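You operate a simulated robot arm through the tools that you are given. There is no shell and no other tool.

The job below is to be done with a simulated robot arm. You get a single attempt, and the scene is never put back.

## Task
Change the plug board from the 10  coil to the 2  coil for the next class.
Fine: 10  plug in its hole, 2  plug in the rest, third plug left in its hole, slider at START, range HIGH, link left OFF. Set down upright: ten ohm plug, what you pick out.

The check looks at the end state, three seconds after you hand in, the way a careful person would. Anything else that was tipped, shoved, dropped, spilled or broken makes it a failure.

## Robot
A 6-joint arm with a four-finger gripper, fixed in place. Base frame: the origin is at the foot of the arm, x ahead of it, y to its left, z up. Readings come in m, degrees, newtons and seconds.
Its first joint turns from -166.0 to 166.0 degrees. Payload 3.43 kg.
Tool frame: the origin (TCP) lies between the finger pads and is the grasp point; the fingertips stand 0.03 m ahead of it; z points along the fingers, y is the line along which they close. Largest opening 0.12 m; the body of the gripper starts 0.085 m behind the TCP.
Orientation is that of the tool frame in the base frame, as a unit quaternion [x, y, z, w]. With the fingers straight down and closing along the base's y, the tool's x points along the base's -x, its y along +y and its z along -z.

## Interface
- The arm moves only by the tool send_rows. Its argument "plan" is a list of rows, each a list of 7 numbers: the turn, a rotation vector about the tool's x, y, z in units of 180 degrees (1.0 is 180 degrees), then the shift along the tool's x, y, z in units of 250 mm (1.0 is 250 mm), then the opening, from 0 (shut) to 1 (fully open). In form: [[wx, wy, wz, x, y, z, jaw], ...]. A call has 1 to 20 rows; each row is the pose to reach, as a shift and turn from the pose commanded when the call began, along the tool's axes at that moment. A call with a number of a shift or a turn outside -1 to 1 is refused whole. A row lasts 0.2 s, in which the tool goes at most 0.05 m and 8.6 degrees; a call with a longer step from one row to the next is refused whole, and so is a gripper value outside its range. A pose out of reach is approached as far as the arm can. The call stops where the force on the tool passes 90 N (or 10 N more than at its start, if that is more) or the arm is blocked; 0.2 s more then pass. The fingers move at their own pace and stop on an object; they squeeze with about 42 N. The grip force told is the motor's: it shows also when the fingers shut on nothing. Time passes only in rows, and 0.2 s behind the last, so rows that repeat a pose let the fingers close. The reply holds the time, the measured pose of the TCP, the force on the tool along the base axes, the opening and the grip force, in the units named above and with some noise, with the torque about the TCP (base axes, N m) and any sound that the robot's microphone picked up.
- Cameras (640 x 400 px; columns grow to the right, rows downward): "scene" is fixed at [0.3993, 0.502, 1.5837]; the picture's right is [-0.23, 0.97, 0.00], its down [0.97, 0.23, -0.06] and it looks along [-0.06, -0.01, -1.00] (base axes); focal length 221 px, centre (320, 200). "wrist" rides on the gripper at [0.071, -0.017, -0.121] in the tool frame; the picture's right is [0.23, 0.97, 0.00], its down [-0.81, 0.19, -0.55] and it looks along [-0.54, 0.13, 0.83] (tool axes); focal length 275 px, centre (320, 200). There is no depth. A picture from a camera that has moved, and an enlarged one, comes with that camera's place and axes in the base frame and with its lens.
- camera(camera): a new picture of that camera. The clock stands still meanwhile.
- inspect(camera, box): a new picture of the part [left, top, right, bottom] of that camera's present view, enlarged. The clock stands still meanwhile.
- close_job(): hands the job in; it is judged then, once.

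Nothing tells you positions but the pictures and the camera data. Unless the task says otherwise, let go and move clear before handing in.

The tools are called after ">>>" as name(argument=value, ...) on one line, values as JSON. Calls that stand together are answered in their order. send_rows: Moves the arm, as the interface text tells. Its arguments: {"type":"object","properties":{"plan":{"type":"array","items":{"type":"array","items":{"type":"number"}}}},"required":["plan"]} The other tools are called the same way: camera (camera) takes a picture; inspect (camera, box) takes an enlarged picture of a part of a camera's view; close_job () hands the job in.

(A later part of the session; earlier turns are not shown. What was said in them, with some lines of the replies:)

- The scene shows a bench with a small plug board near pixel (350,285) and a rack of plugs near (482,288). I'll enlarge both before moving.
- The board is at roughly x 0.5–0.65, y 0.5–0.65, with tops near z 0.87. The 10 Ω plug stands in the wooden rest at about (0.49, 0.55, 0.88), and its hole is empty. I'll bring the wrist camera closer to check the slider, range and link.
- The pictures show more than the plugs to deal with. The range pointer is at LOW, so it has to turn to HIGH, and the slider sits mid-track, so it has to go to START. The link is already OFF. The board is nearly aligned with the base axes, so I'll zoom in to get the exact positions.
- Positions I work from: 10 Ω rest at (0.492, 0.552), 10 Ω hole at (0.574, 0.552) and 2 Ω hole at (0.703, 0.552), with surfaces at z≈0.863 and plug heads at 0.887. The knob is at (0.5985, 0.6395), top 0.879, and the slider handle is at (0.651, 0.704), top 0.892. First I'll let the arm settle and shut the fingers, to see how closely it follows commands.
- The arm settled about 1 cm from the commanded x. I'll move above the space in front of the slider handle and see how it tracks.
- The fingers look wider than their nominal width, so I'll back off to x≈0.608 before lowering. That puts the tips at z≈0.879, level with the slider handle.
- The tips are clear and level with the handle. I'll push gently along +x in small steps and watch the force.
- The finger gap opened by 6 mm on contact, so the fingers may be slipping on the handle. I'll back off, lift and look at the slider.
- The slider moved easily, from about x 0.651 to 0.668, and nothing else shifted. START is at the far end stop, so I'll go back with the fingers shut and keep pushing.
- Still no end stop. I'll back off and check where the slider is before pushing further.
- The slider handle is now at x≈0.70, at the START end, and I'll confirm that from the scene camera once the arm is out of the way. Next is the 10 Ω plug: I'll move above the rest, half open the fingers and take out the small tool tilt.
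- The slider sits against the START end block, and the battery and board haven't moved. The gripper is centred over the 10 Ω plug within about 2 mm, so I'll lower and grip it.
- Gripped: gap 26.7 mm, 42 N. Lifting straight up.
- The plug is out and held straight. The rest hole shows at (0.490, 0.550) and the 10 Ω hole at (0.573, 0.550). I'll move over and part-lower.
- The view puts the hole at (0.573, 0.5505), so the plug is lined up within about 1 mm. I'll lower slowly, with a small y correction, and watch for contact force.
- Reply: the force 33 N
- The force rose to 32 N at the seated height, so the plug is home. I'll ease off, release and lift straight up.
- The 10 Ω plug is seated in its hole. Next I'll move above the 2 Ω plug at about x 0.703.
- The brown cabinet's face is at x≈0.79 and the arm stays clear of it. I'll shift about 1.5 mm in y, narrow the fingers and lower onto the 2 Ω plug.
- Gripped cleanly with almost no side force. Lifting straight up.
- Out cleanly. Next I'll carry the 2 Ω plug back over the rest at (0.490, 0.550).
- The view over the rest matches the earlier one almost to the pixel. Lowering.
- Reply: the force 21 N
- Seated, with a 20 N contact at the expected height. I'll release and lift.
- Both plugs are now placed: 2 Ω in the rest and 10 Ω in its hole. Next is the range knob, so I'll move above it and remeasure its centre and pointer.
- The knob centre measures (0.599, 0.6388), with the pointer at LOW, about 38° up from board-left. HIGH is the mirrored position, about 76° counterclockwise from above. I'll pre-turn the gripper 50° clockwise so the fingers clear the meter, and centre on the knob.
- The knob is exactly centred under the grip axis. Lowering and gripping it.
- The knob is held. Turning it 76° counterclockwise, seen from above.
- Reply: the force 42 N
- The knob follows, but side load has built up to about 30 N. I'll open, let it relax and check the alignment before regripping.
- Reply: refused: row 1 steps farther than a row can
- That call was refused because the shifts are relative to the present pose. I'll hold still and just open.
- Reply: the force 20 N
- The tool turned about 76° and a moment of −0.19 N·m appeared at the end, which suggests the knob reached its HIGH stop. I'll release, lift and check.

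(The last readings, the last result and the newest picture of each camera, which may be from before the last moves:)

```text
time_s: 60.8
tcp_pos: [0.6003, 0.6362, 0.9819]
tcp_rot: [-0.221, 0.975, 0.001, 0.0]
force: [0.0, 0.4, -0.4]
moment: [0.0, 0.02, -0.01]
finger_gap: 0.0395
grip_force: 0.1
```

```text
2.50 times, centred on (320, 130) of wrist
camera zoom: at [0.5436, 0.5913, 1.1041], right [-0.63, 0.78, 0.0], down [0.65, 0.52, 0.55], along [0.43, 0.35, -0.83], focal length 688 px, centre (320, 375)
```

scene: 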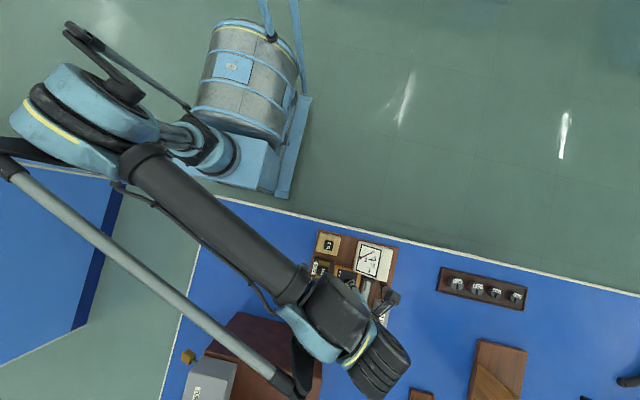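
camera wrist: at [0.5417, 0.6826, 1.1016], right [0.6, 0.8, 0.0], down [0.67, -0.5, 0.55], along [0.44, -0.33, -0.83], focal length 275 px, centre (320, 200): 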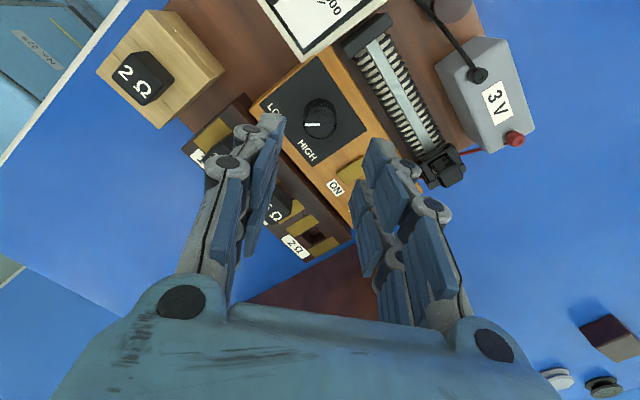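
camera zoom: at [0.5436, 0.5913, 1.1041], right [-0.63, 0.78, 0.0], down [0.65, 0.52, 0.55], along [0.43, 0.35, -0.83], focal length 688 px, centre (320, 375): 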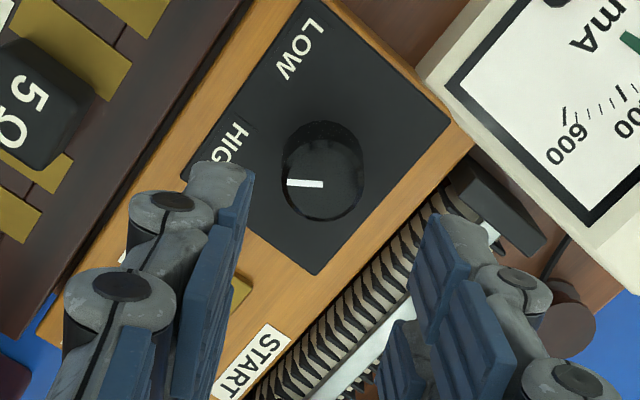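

>>> send_rows(plan=[[0, 0, 0.036, 0, 0, -0.05, 0.33], [0, 0, 0.072, 0, 0, -0.1, 0.33], [0, 0, 0.108, 0, 0, -0.15, 0.33], [0, 0, 0.1425, 0, 0, -0.2, 0.33], [0, 0, 0.1425, 0, 0, -0.2, 0.33]])

>>> send_rows(plan=[[0, 0, 0, 0.16, -0.08, 0, 0.5], [0, 0, 0, 0.32, -0.16, 0, 0.5], [0, 0, 0, 0.48, -0.24, 0, 0.5], [0, 0, 0, 0.64, -0.32, 0, 0.5], [0, 0, 0, 0.8, -0.4, 0, 0.5], [0, 0, 0, 0.95, -0.48, 0, 0.5], [0, 0, 0, 0.95, -0.48, 0, 0.5]])

>>> camera(camera="scene")

>>> inspect(camera="scene", box=[290, 220, 410, 340])

>>> inspect(camera="scene", box=[330, 262, 366, 300])

>>> inspect(camera="scene", box=[352, 290, 382, 330])

```text
time_s: 62.0
tcp_pos: [0.6011, 0.6373, 1.0324]
tcp_rot: [0.002, 1.0, 0.0, -0.001]
force: [0.1, -0.2, -0.1]
moment: [0.01, 0.0, 0.0]
finger_gap: 0.0396
grip_force: 0.0
```

```text
time_s: 63.6
tcp_pos: [0.3637, 0.5183, 1.0328]
tcp_rot: [0.001, 1.0, 0.001, -0.001]
force: [0.4, 0.0, -0.1]
moment: [0.0, -0.01, -0.01]
finger_gap: 0.0601
grip_force: 0.1
```

```text
taken
```

scene: 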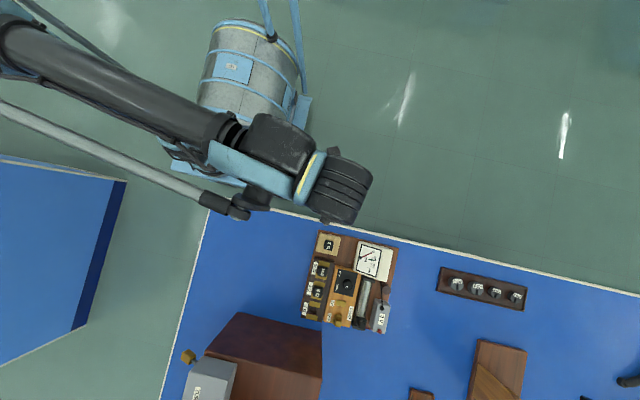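

```text
3.33 times, centred on (350, 280) of scene
camera zoom: at [0.3993, 0.502, 1.5837], right [-0.23, 0.97, 0.0], down [0.97, 0.23, -0.06], along [-0.06, -0.01, -1.0], focal length 738 px, centre (220, -67)
```

zoom: 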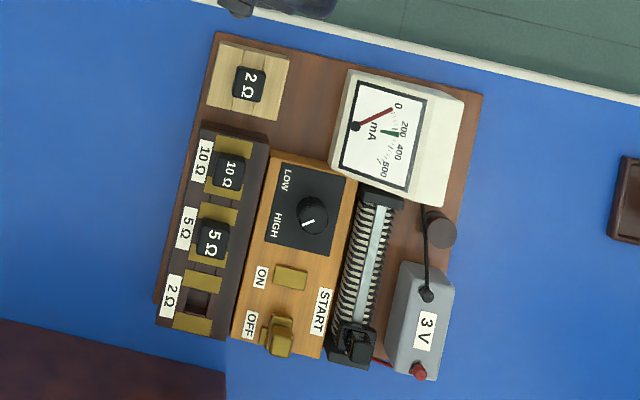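

```text
10.53 times, centred on (348, 281) of scene
camera zoom: at [0.3993, 0.502, 1.5837], right [-0.23, 0.97, 0.0], down [0.97, 0.23, -0.06], along [-0.06, -0.01, -1.0], focal length 2330 px, centre (25, -653)
```

zoom: 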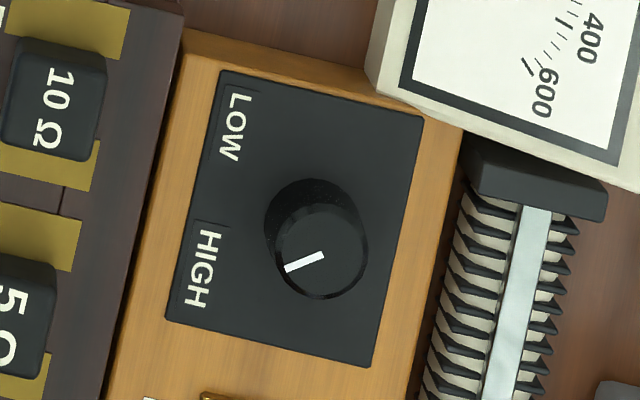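

```text
10.00 times, centred on (367, 310) of scene
camera zoom: at [0.3993, 0.502, 1.5837], right [-0.23, 0.97, 0.0], down [0.97, 0.23, -0.06], along [-0.06, -0.01, -1.0], focal length 2213 px, centre (-150, -900)
```

zoom: 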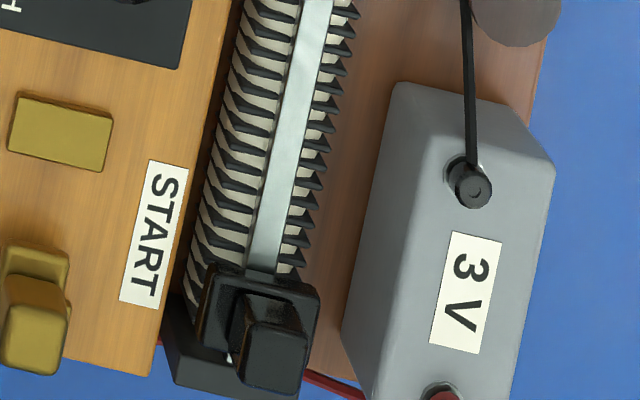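

The range pointer now mirrors its old angle and points at HIGH, and the board hasn't moved by a pixel. I'll take a close look at the slider against its end block.

>>> inspect(camera="scene", box=[357, 312, 373, 330])

>>> inspect(camera="scene", box=[362, 272, 388, 298])

>>> camera(camera="wrist")

```text
16.00 times, centred on (365, 321) of scene
camera zoom: at [0.3993, 0.502, 1.5837], right [-0.23, 0.97, 0.0], down [0.97, 0.23, -0.06], along [-0.06, -0.01, -1.0], focal length 3541 px, centre (-400, -1736)
```

zoom: 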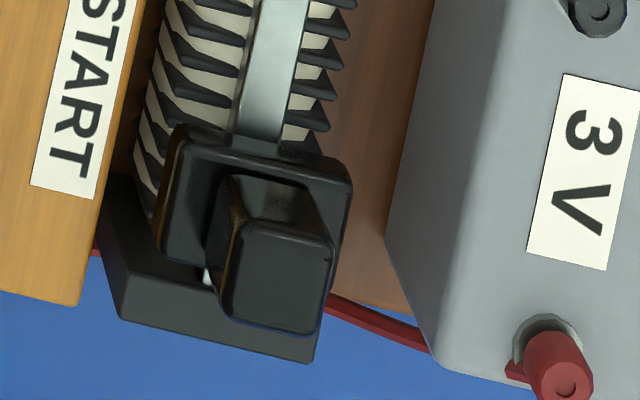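

```text
15.38 times, centred on (375, 285) of scene
camera zoom: at [0.3993, 0.502, 1.5837], right [-0.23, 0.97, 0.0], down [0.97, 0.23, -0.06], along [-0.06, -0.01, -1.0], focal length 3405 px, centre (-526, -1108)
```

zoom: 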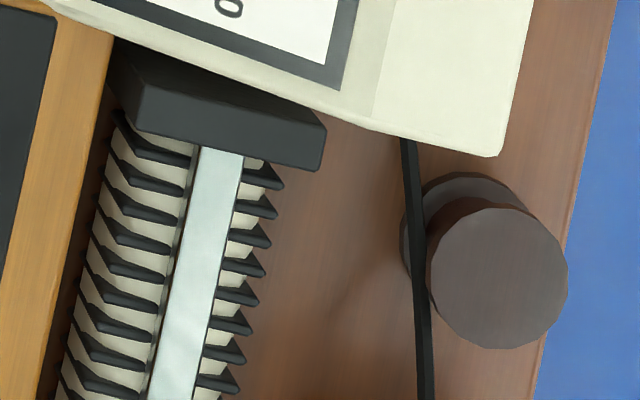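

```text
taken
camera wrist: at [0.292, 0.5024, 1.1529], right [-0.23, 0.97, 0.0], down [0.81, 0.19, 0.55], along [0.54, 0.13, -0.83], focal length 275 px, centre (320, 200)
```

wrist: 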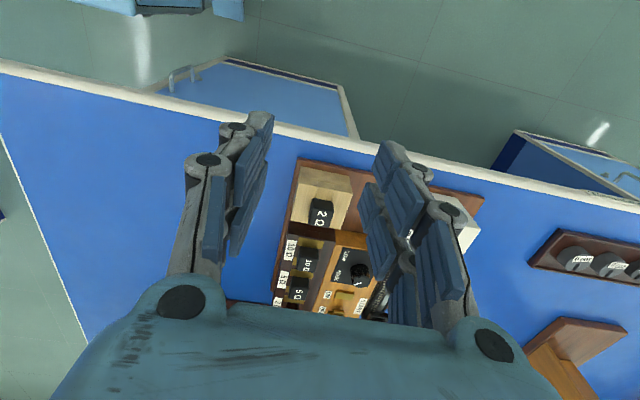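

The carriage still looks a few millimetres short of the end block, which starts at about x 0.718 against a carriage edge at 0.712. I'll go back with the fingers shut and nudge it in small steps until I feel the stop.

>>> send_rows(plan=[[0, 0, 0, -0.12, 0.09, 0, 0.3], [0, 0, 0, -0.24, 0.18, 0, 0], [0, 0, 0, -0.36, 0.27, 0, 0], [0, 0, 0, -0.48, 0.36, 0, 0], [0, 0, 0, -0.6, 0.45, 0, 0], [0, 0, 0, -0.72, 0.54, 0, 0], [0, 0, 0, -0.84, 0.63, 0.04, 0], [0, 0, 0, -0.96, 0.74, 0.1, 0], [0, 0, 0, -1.0, 0.74, 0.15, 0], [0, 0, 0, -1.0, 0.74, 0.15, 0]])

```text
time_s: 65.8
tcp_pos: [0.6139, 0.704, 0.9955]
tcp_rot: [0.001, 1.0, 0.001, -0.001]
force: [-0.7, -0.1, -0.1]
moment: [0.0, 0.01, -0.01]
finger_gap: 0.0
grip_force: 33.2
```

>>> send_rows(plan=[[0, 0, 0, 0, 0, 0.12, 0], [0, 0, 0, 0, 0, 0.24, 0], [0, 0, 0, 0, 0, 0.344, 0], [0, 0, 0, -0.05, 0, 0.344, 0], [0, 0, 0, -0.1, 0, 0.344, 0], [0, 0, 0, -0.15, 0, 0.344, 0], [0, 0, 0, -0.184, 0, 0.344, 0], [0, 0, 0, -0.2, 0, 0.344, 0], [0, 0, 0, -0.208, 0, 0.344, 0], [0, 0, 0, -0.216, 0, 0.344, 0], [0, 0, 0, -0.216, 0, 0.344, 0]])

```text
time_s: 68.2
tcp_pos: [0.6682, 0.7039, 0.9081]
tcp_rot: [0.001, 1.0, 0.002, -0.002]
force: [0.4, 0.1, 0.3]
moment: [-0.01, 0.02, 0.02]
finger_gap: 0.0002
grip_force: 33.2
```

>>> send_rows(plan=[[0, 0, 0, -0.004, 0, 0, 0], [0, 0, 0, -0.008, 0, 0, 0], [0, 0, 0, -0.008, 0, 0, 0]])

```text
time_s: 69.0
tcp_pos: [0.6686, 0.7029, 0.9084]
tcp_rot: [0.001, 1.0, 0.001, -0.001]
force: [0.2, -0.1, -0.8]
moment: [0.03, 0.01, 0.0]
finger_gap: 0.0003
grip_force: 33.1
```

>>> send_rows(plan=[[0, 0, 0, -0.004, 0, 0, 0], [0, 0, 0, -0.008, 0, 0, 0], [0, 0, 0, -0.008, 0, 0, 0]])

>>> inspect(camera="wrist", box=[220, 60, 420, 300])

```text
time_s: 69.8
tcp_pos: [0.6707, 0.7038, 0.9082]
tcp_rot: [0.001, 1.0, 0.001, -0.001]
force: [-0.7, 0.5, 1.6]
moment: [0.0, 0.01, 0.02]
finger_gap: 0.0001
grip_force: 33.2
```

```text
1.67 times, centred on (320, 180) of wrist
camera zoom: at [0.5992, 0.687, 1.0296], right [-0.23, 0.97, 0.0], down [0.81, 0.19, 0.55], along [0.54, 0.13, -0.83], focal length 459 px, centre (320, 233)
```

zoom: 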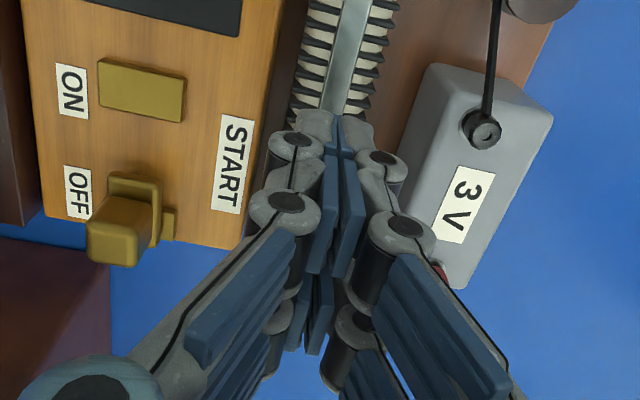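

>>> send_rows(plan=[[0, 0, 0, -0.004, 0, 0, 0], [0, 0, 0, -0.008, 0, 0, 0], [0, 0, 0, -0.008, 0, 0, 0]])

```text
time_s: 70.6
tcp_pos: [0.6733, 0.7018, 0.9085]
tcp_rot: [0.001, 1.0, 0.001, -0.001]
force: [-1.2, 0.5, 0.0]
moment: [0.0, 0.0, 0.0]
finger_gap: 0.0059
grip_force: 33.5
```

Contact: the gap has opened to 6 mm again, as it did when the slider moved before. I'll carry on in 1 mm steps.

>>> send_rows(plan=[[0, 0, 0, -0.004, 0, 0, 0], [0, 0, 0, -0.008, 0, 0, 0], [0, 0, 0, -0.008, 0, 0, 0]])

```text
time_s: 71.4
tcp_pos: [0.6764, 0.7018, 0.908]
tcp_rot: [0.001, 1.0, 0.001, -0.001]
force: [-1.1, -0.6, 1.5]
moment: [0.0, 0.02, -0.03]
finger_gap: 0.0
grip_force: 34.2
```

>>> send_rows(plan=[[0, 0, 0, -0.004, 0, 0, 0], [0, 0, 0, -0.004, 0, 0, 0]])

```text
time_s: 72.0
tcp_pos: [0.6754, 0.703, 0.9086]
tcp_rot: [0.001, 1.0, 0.0, -0.001]
force: [-1.3, -0.1, -0.4]
moment: [-0.04, 0.06, 0.01]
finger_gap: 0.0059
grip_force: 33.4
```

>>> send_rows(plan=[[0, 0, 0, -0.004, 0, 0, 0], [0, 0, 0, -0.004, 0, 0, 0]])

>>> inspect(camera="scene", box=[345, 300, 400, 340])

```text
time_s: 72.6
tcp_pos: [0.6774, 0.7024, 0.9087]
tcp_rot: [0.001, 1.0, 0.001, -0.001]
force: [-1.6, 2.0, -0.4]
moment: [0.0, 0.08, 0.04]
finger_gap: 0.0001
grip_force: 33.2
```

```text
10.00 times, centred on (372, 320) of scene
camera zoom: at [0.3993, 0.502, 1.5837], right [-0.23, 0.97, 0.0], down [0.97, 0.23, -0.06], along [-0.06, -0.01, -1.0], focal length 2213 px, centre (-205, -1000)
```

zoom: 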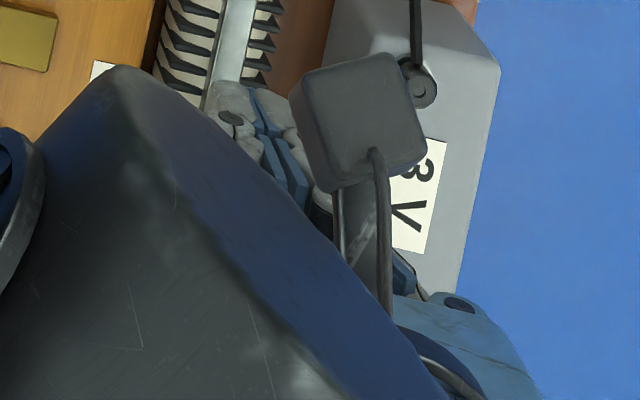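

Can't see it from there. I'll back off, lift away and check the slider again.

>>> send_rows(plan=[[0, 0, 0, 0.06, 0, 0, 0], [0, 0, 0, 0.12, 0, 0, 0], [0, 0, 0, 0.2, 0, -0.13, 0], [0, 0, 0, 0.36, -0.08, -0.23, 0.2], [0, 0, 0, 0.5, -0.2, -0.33, 0.5], [0, 0, 0, 0.64, -0.32, -0.38, 0.5], [0, 0, 0, 0.78, -0.44, -0.4, 0.5], [0, 0, 0, 0.9, -0.55, -0.4, 0.5], [0, 0, 0, 0.9, -0.55, -0.4, 0.5]])

>>> inspect(camera="scene", box=[357, 312, 373, 330])

>>> inspect(camera="scene", box=[352, 290, 382, 330])

```text
refused: row 4 steps farther than a row can; nothing moved
```

```text
16.00 times, centred on (365, 321) of scene
camera zoom: at [0.3993, 0.502, 1.5837], right [-0.23, 0.97, 0.0], down [0.97, 0.23, -0.06], along [-0.06, -0.01, -1.0], focal length 3541 px, centre (-400, -1736)
```

zoom: 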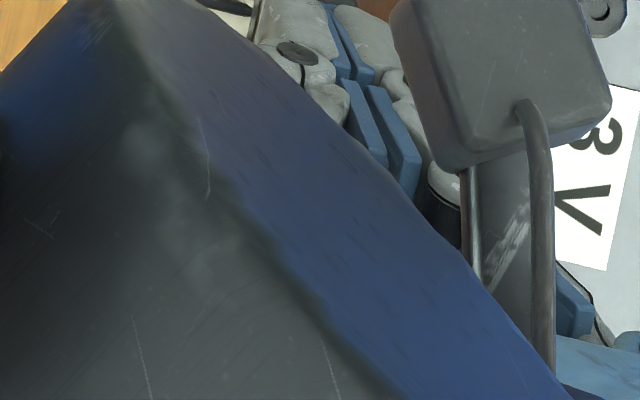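

```text
10.00 times, centred on (367, 310) of scene
camera zoom: at [0.3993, 0.502, 1.5837], right [-0.23, 0.97, 0.0], down [0.97, 0.23, -0.06], along [-0.06, -0.01, -1.0], focal length 2213 px, centre (-150, -900)
```

zoom: 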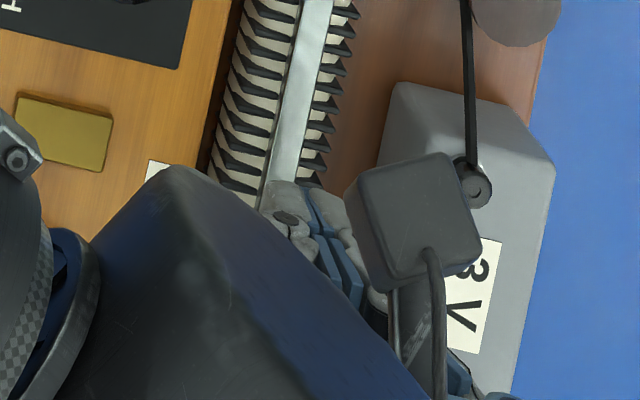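

The step was too long, so I'll send the retreat again with shorter rows.

>>> send_rows(plan=[[0, 0, 0, 0.06, 0, 0, 0], [0, 0, 0, 0.12, 0, 0, 0], [0, 0, 0, 0.18, 0, -0.12, 0], [0, 0, 0, 0.28, -0.04, -0.24, 0.2], [0, 0, 0, 0.4, -0.14, -0.32, 0.5], [0, 0, 0, 0.52, -0.25, -0.38, 0.5], [0, 0, 0, 0.64, -0.36, -0.4, 0.5], [0, 0, 0, 0.76, -0.47, -0.4, 0.5], [0, 0, 0, 0.88, -0.55, -0.4, 0.5], [0, 0, 0, 0.96, -0.55, -0.4, 0.5], [0, 0, 0, 0.96, -0.55, -0.4, 0.5]])

>>> inspect(camera="scene", box=[357, 312, 373, 330])

>>> inspect(camera="scene", box=[352, 290, 382, 330])

```text
time_s: 75.0
tcp_pos: [0.4367, 0.5657, 1.0104]
tcp_rot: [0.0, 1.0, 0.0, -0.002]
force: [0.0, 0.1, 0.2]
moment: [0.0, 0.0, 0.02]
finger_gap: 0.0597
grip_force: 0.1
```

```text
16.00 times, centred on (365, 321) of scene
camera zoom: at [0.3993, 0.502, 1.5837], right [-0.23, 0.97, 0.0], down [0.97, 0.23, -0.06], along [-0.06, -0.01, -1.0], focal length 3541 px, centre (-400, -1736)
```

zoom: 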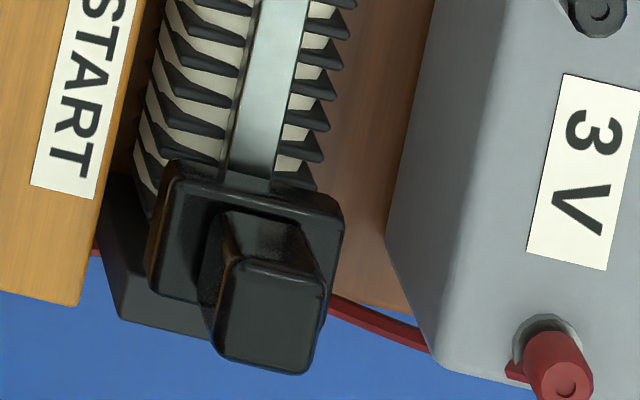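

```text
10.00 times, centred on (367, 310) of scene
camera zoom: at [0.3993, 0.502, 1.5837], right [-0.23, 0.97, 0.0], down [0.97, 0.23, -0.06], along [-0.06, -0.01, -1.0], focal length 2213 px, centre (-150, -900)
```

zoom: 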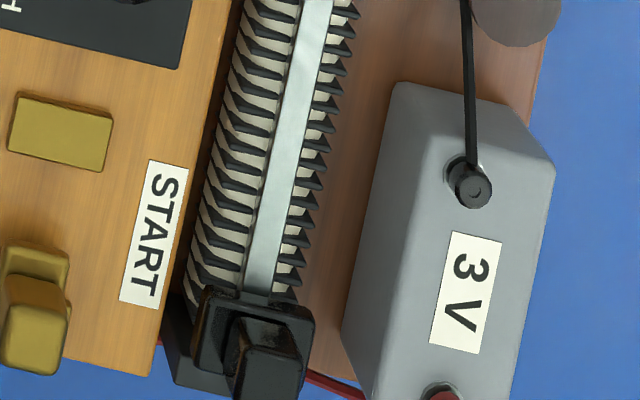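

The slider moved another 7 mm and its edge is now about level with the end block, but I haven't felt a definite stop yet. I'll do one more gentle push to confirm it.

>>> send_rows(plan=[[0, 0, 0, -0.12, 0.09, 0, 0.3], [0, 0, 0, -0.24, 0.18, 0, 0], [0, 0, 0, -0.36, 0.27, 0, 0], [0, 0, 0, -0.48, 0.36, 0, 0], [0, 0, 0, -0.6, 0.45, 0, 0], [0, 0, 0, -0.7, 0.55, 0.06, 0], [0, 0, 0, -0.74, 0.551, 0.16, 0], [0, 0, 0, -0.74, 0.551, 0.28, 0], [0, 0, 0, -0.74, 0.551, 0.406, 0], [0, 0, 0, -0.8, 0.551, 0.406, 0], [0, 0, 0, -0.86, 0.551, 0.406, 0], [0, 0, 0, -0.92, 0.551, 0.406, 0], [0, 0, 0, -0.945, 0.551, 0.406, 0], [0, 0, 0, -0.955, 0.551, 0.406, 0], [0, 0, 0, -0.96, 0.551, 0.406, 0], [0, 0, 0, -0.96, 0.551, 0.406, 0]])

```text
time_s: 78.4
tcp_pos: [0.677, 0.7022, 0.9055]
tcp_rot: [0.001, 1.0, 0.002, -0.001]
force: [-9.6, -3.6, -0.9]
moment: [-0.08, 0.25, -0.09]
finger_gap: 0.0063
grip_force: 33.5
```

>>> send_rows(plan=[[0, 0, 0, -0.002, 0, 0, 0], [0, 0, 0, -0.002, 0, 0, 0]])

```text
time_s: 79.0
tcp_pos: [0.6786, 0.7023, 0.907]
tcp_rot: [0.0, 1.0, 0.001, -0.001]
force: [-16.5, -5.1, -4.8]
moment: [-0.05, 0.5, -0.1]
finger_gap: 0.0063
grip_force: 33.2
```

The force climbs steadily from 10 N to 17 N with no travel, so the slider is against the START stop. I'll retreat well clear and do a final check.

>>> send_rows(plan=[[0, 0, 0, 0.06, 0, 0, 0], [0, 0, 0, 0.12, 0, 0, 0], [0, 0, 0, 0.18, 0, -0.12, 0], [0, 0, 0, 0.28, -0.04, -0.24, 0], [0, 0, 0, 0.4, -0.14, -0.34, 0], [0, 0, 0, 0.52, -0.25, -0.42, 0.3], [0, 0, 0, 0.64, -0.36, -0.46, 0.5], [0, 0, 0, 0.76, -0.47, -0.5, 0.5], [0, 0, 0, 0.88, -0.55, -0.5, 0.5], [0, 0, 0, 1.0, -0.6, -0.5, 0.5], [0, 0, 0, 1.0, -0.6, -0.5, 0.5]])

>>> send_rows(plan=[[0, 0, 0, 0.12, -0.08, -0.05, 0.5], [0, 0, 0, 0.24, -0.16, -0.1, 0.5], [0, 0, 0, 0.36, -0.24, -0.15, 0.5], [0, 0, 0, 0.48, -0.32, -0.2, 0.5], [0, 0, 0, 0.6, -0.4, -0.2, 0.5], [0, 0, 0, 0.6, -0.4, -0.2, 0.5]])

>>> camera(camera="scene")

>>> inspect(camera="scene", box=[290, 220, 410, 340])

>>> inspect(camera="scene", box=[352, 290, 382, 330])

>>> inspect(camera="scene", box=[298, 228, 342, 325])

>>> camera(camera="wrist")

```text
time_s: 81.4
tcp_pos: [0.427, 0.5517, 1.0321]
tcp_rot: [0.0, 1.0, 0.001, -0.001]
force: [1.2, 0.5, -0.1]
moment: [0.01, 0.02, -0.01]
finger_gap: 0.06
grip_force: 0.0
```

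```text
time_s: 82.8
tcp_pos: [0.2763, 0.4522, 1.085]
tcp_rot: [0.002, 1.0, 0.002, -0.001]
force: [0.0, -0.4, -0.4]
moment: [-0.01, -0.02, 0.03]
finger_gap: 0.0602
grip_force: 0.0
```

```text
taken
```

scene: 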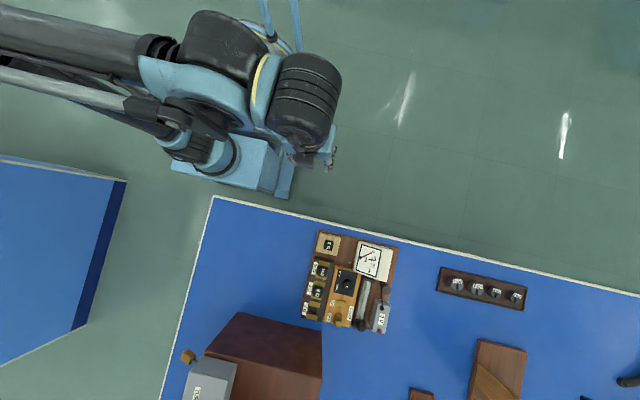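

```text
3.33 times, centred on (350, 280) of scene
camera zoom: at [0.3993, 0.502, 1.5837], right [-0.23, 0.97, 0.0], down [0.97, 0.23, -0.06], along [-0.06, -0.01, -1.0], focal length 738 px, centre (220, -67)
```

zoom: 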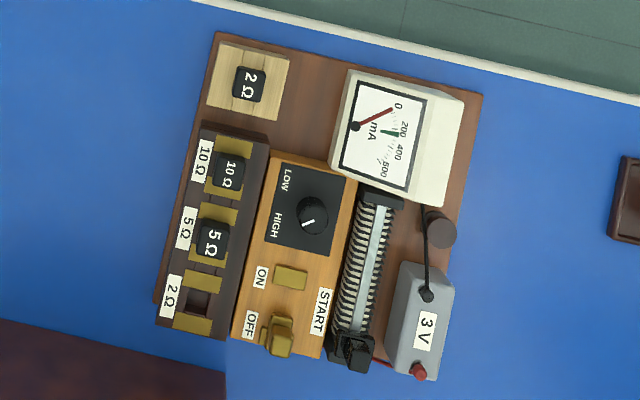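

```text
10.00 times, centred on (367, 310) of scene
camera zoom: at [0.3993, 0.502, 1.5837], right [-0.23, 0.97, 0.0], down [0.97, 0.23, -0.06], along [-0.06, -0.01, -1.0], focal length 2213 px, centre (-150, -900)
```

zoom: 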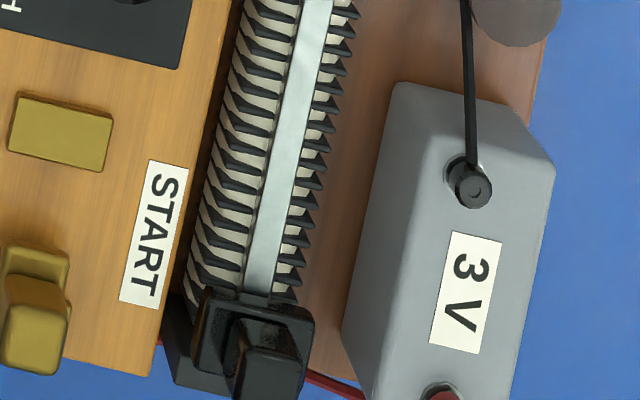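

```text
4.12 times, centred on (320, 276) of scene
camera zoom: at [0.3993, 0.502, 1.5837], right [-0.23, 0.97, 0.0], down [0.97, 0.23, -0.06], along [-0.06, -0.01, -1.0], focal length 913 px, centre (320, -116)
```

zoom: 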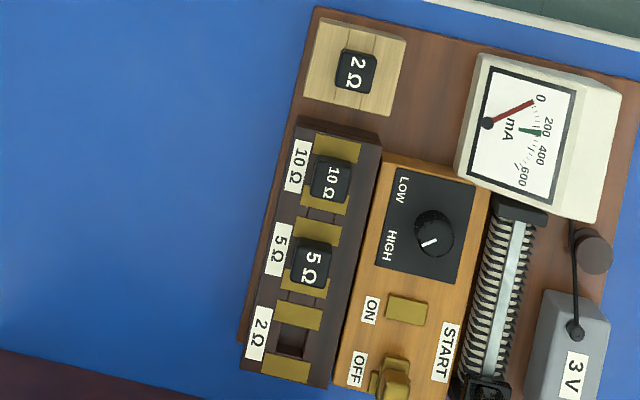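

```text
taken
camera wrist: at [0.2055, 0.4372, 1.2054], right [-0.23, 0.97, 0.0], down [0.81, 0.19, 0.55], along [0.54, 0.13, -0.83], focal length 275 px, centre (320, 200)
```

wrist: 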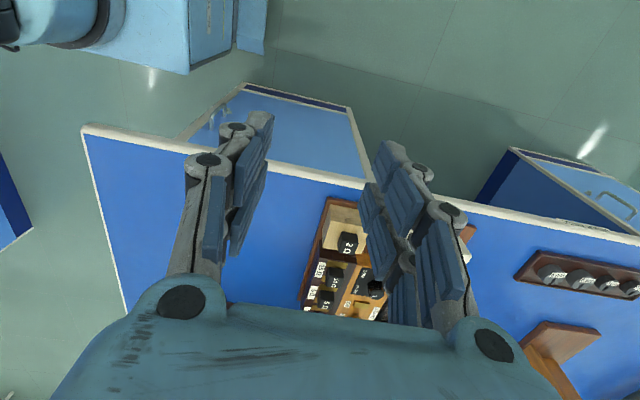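

The last view shows everything as asked. The 10 Ω plug is upright in its hole, the 2 Ω plug upright in the rest, and the 5 Ω plug was left alone. The slider is against the START stop, the range points at HIGH and the link is still OFF. Nothing else has moved and the arm is clear, so I'm handing in.

>>> close_job()

```text
The job is handed in.
```

The plug board is changed over to the 2 Ω coil, and I've handed the job in. No result from the check has come back. In the last pictures before hand-in, the board looked like this:

| Item | State |
|---|---|
| 10 Ω plug | Upright and seated in its hole |
| 2 Ω plug | Upright and seated in the rest |
| 5 Ω plug | Left in its hole |
| Slider | Pushed from mid-track to its stop at the START end |
| Range | Turned from LOW to HIGH |
| Link | Left OFF |

The board, meter and battery had not shifted in the pictures. The arm had let go and was clear of the bench.
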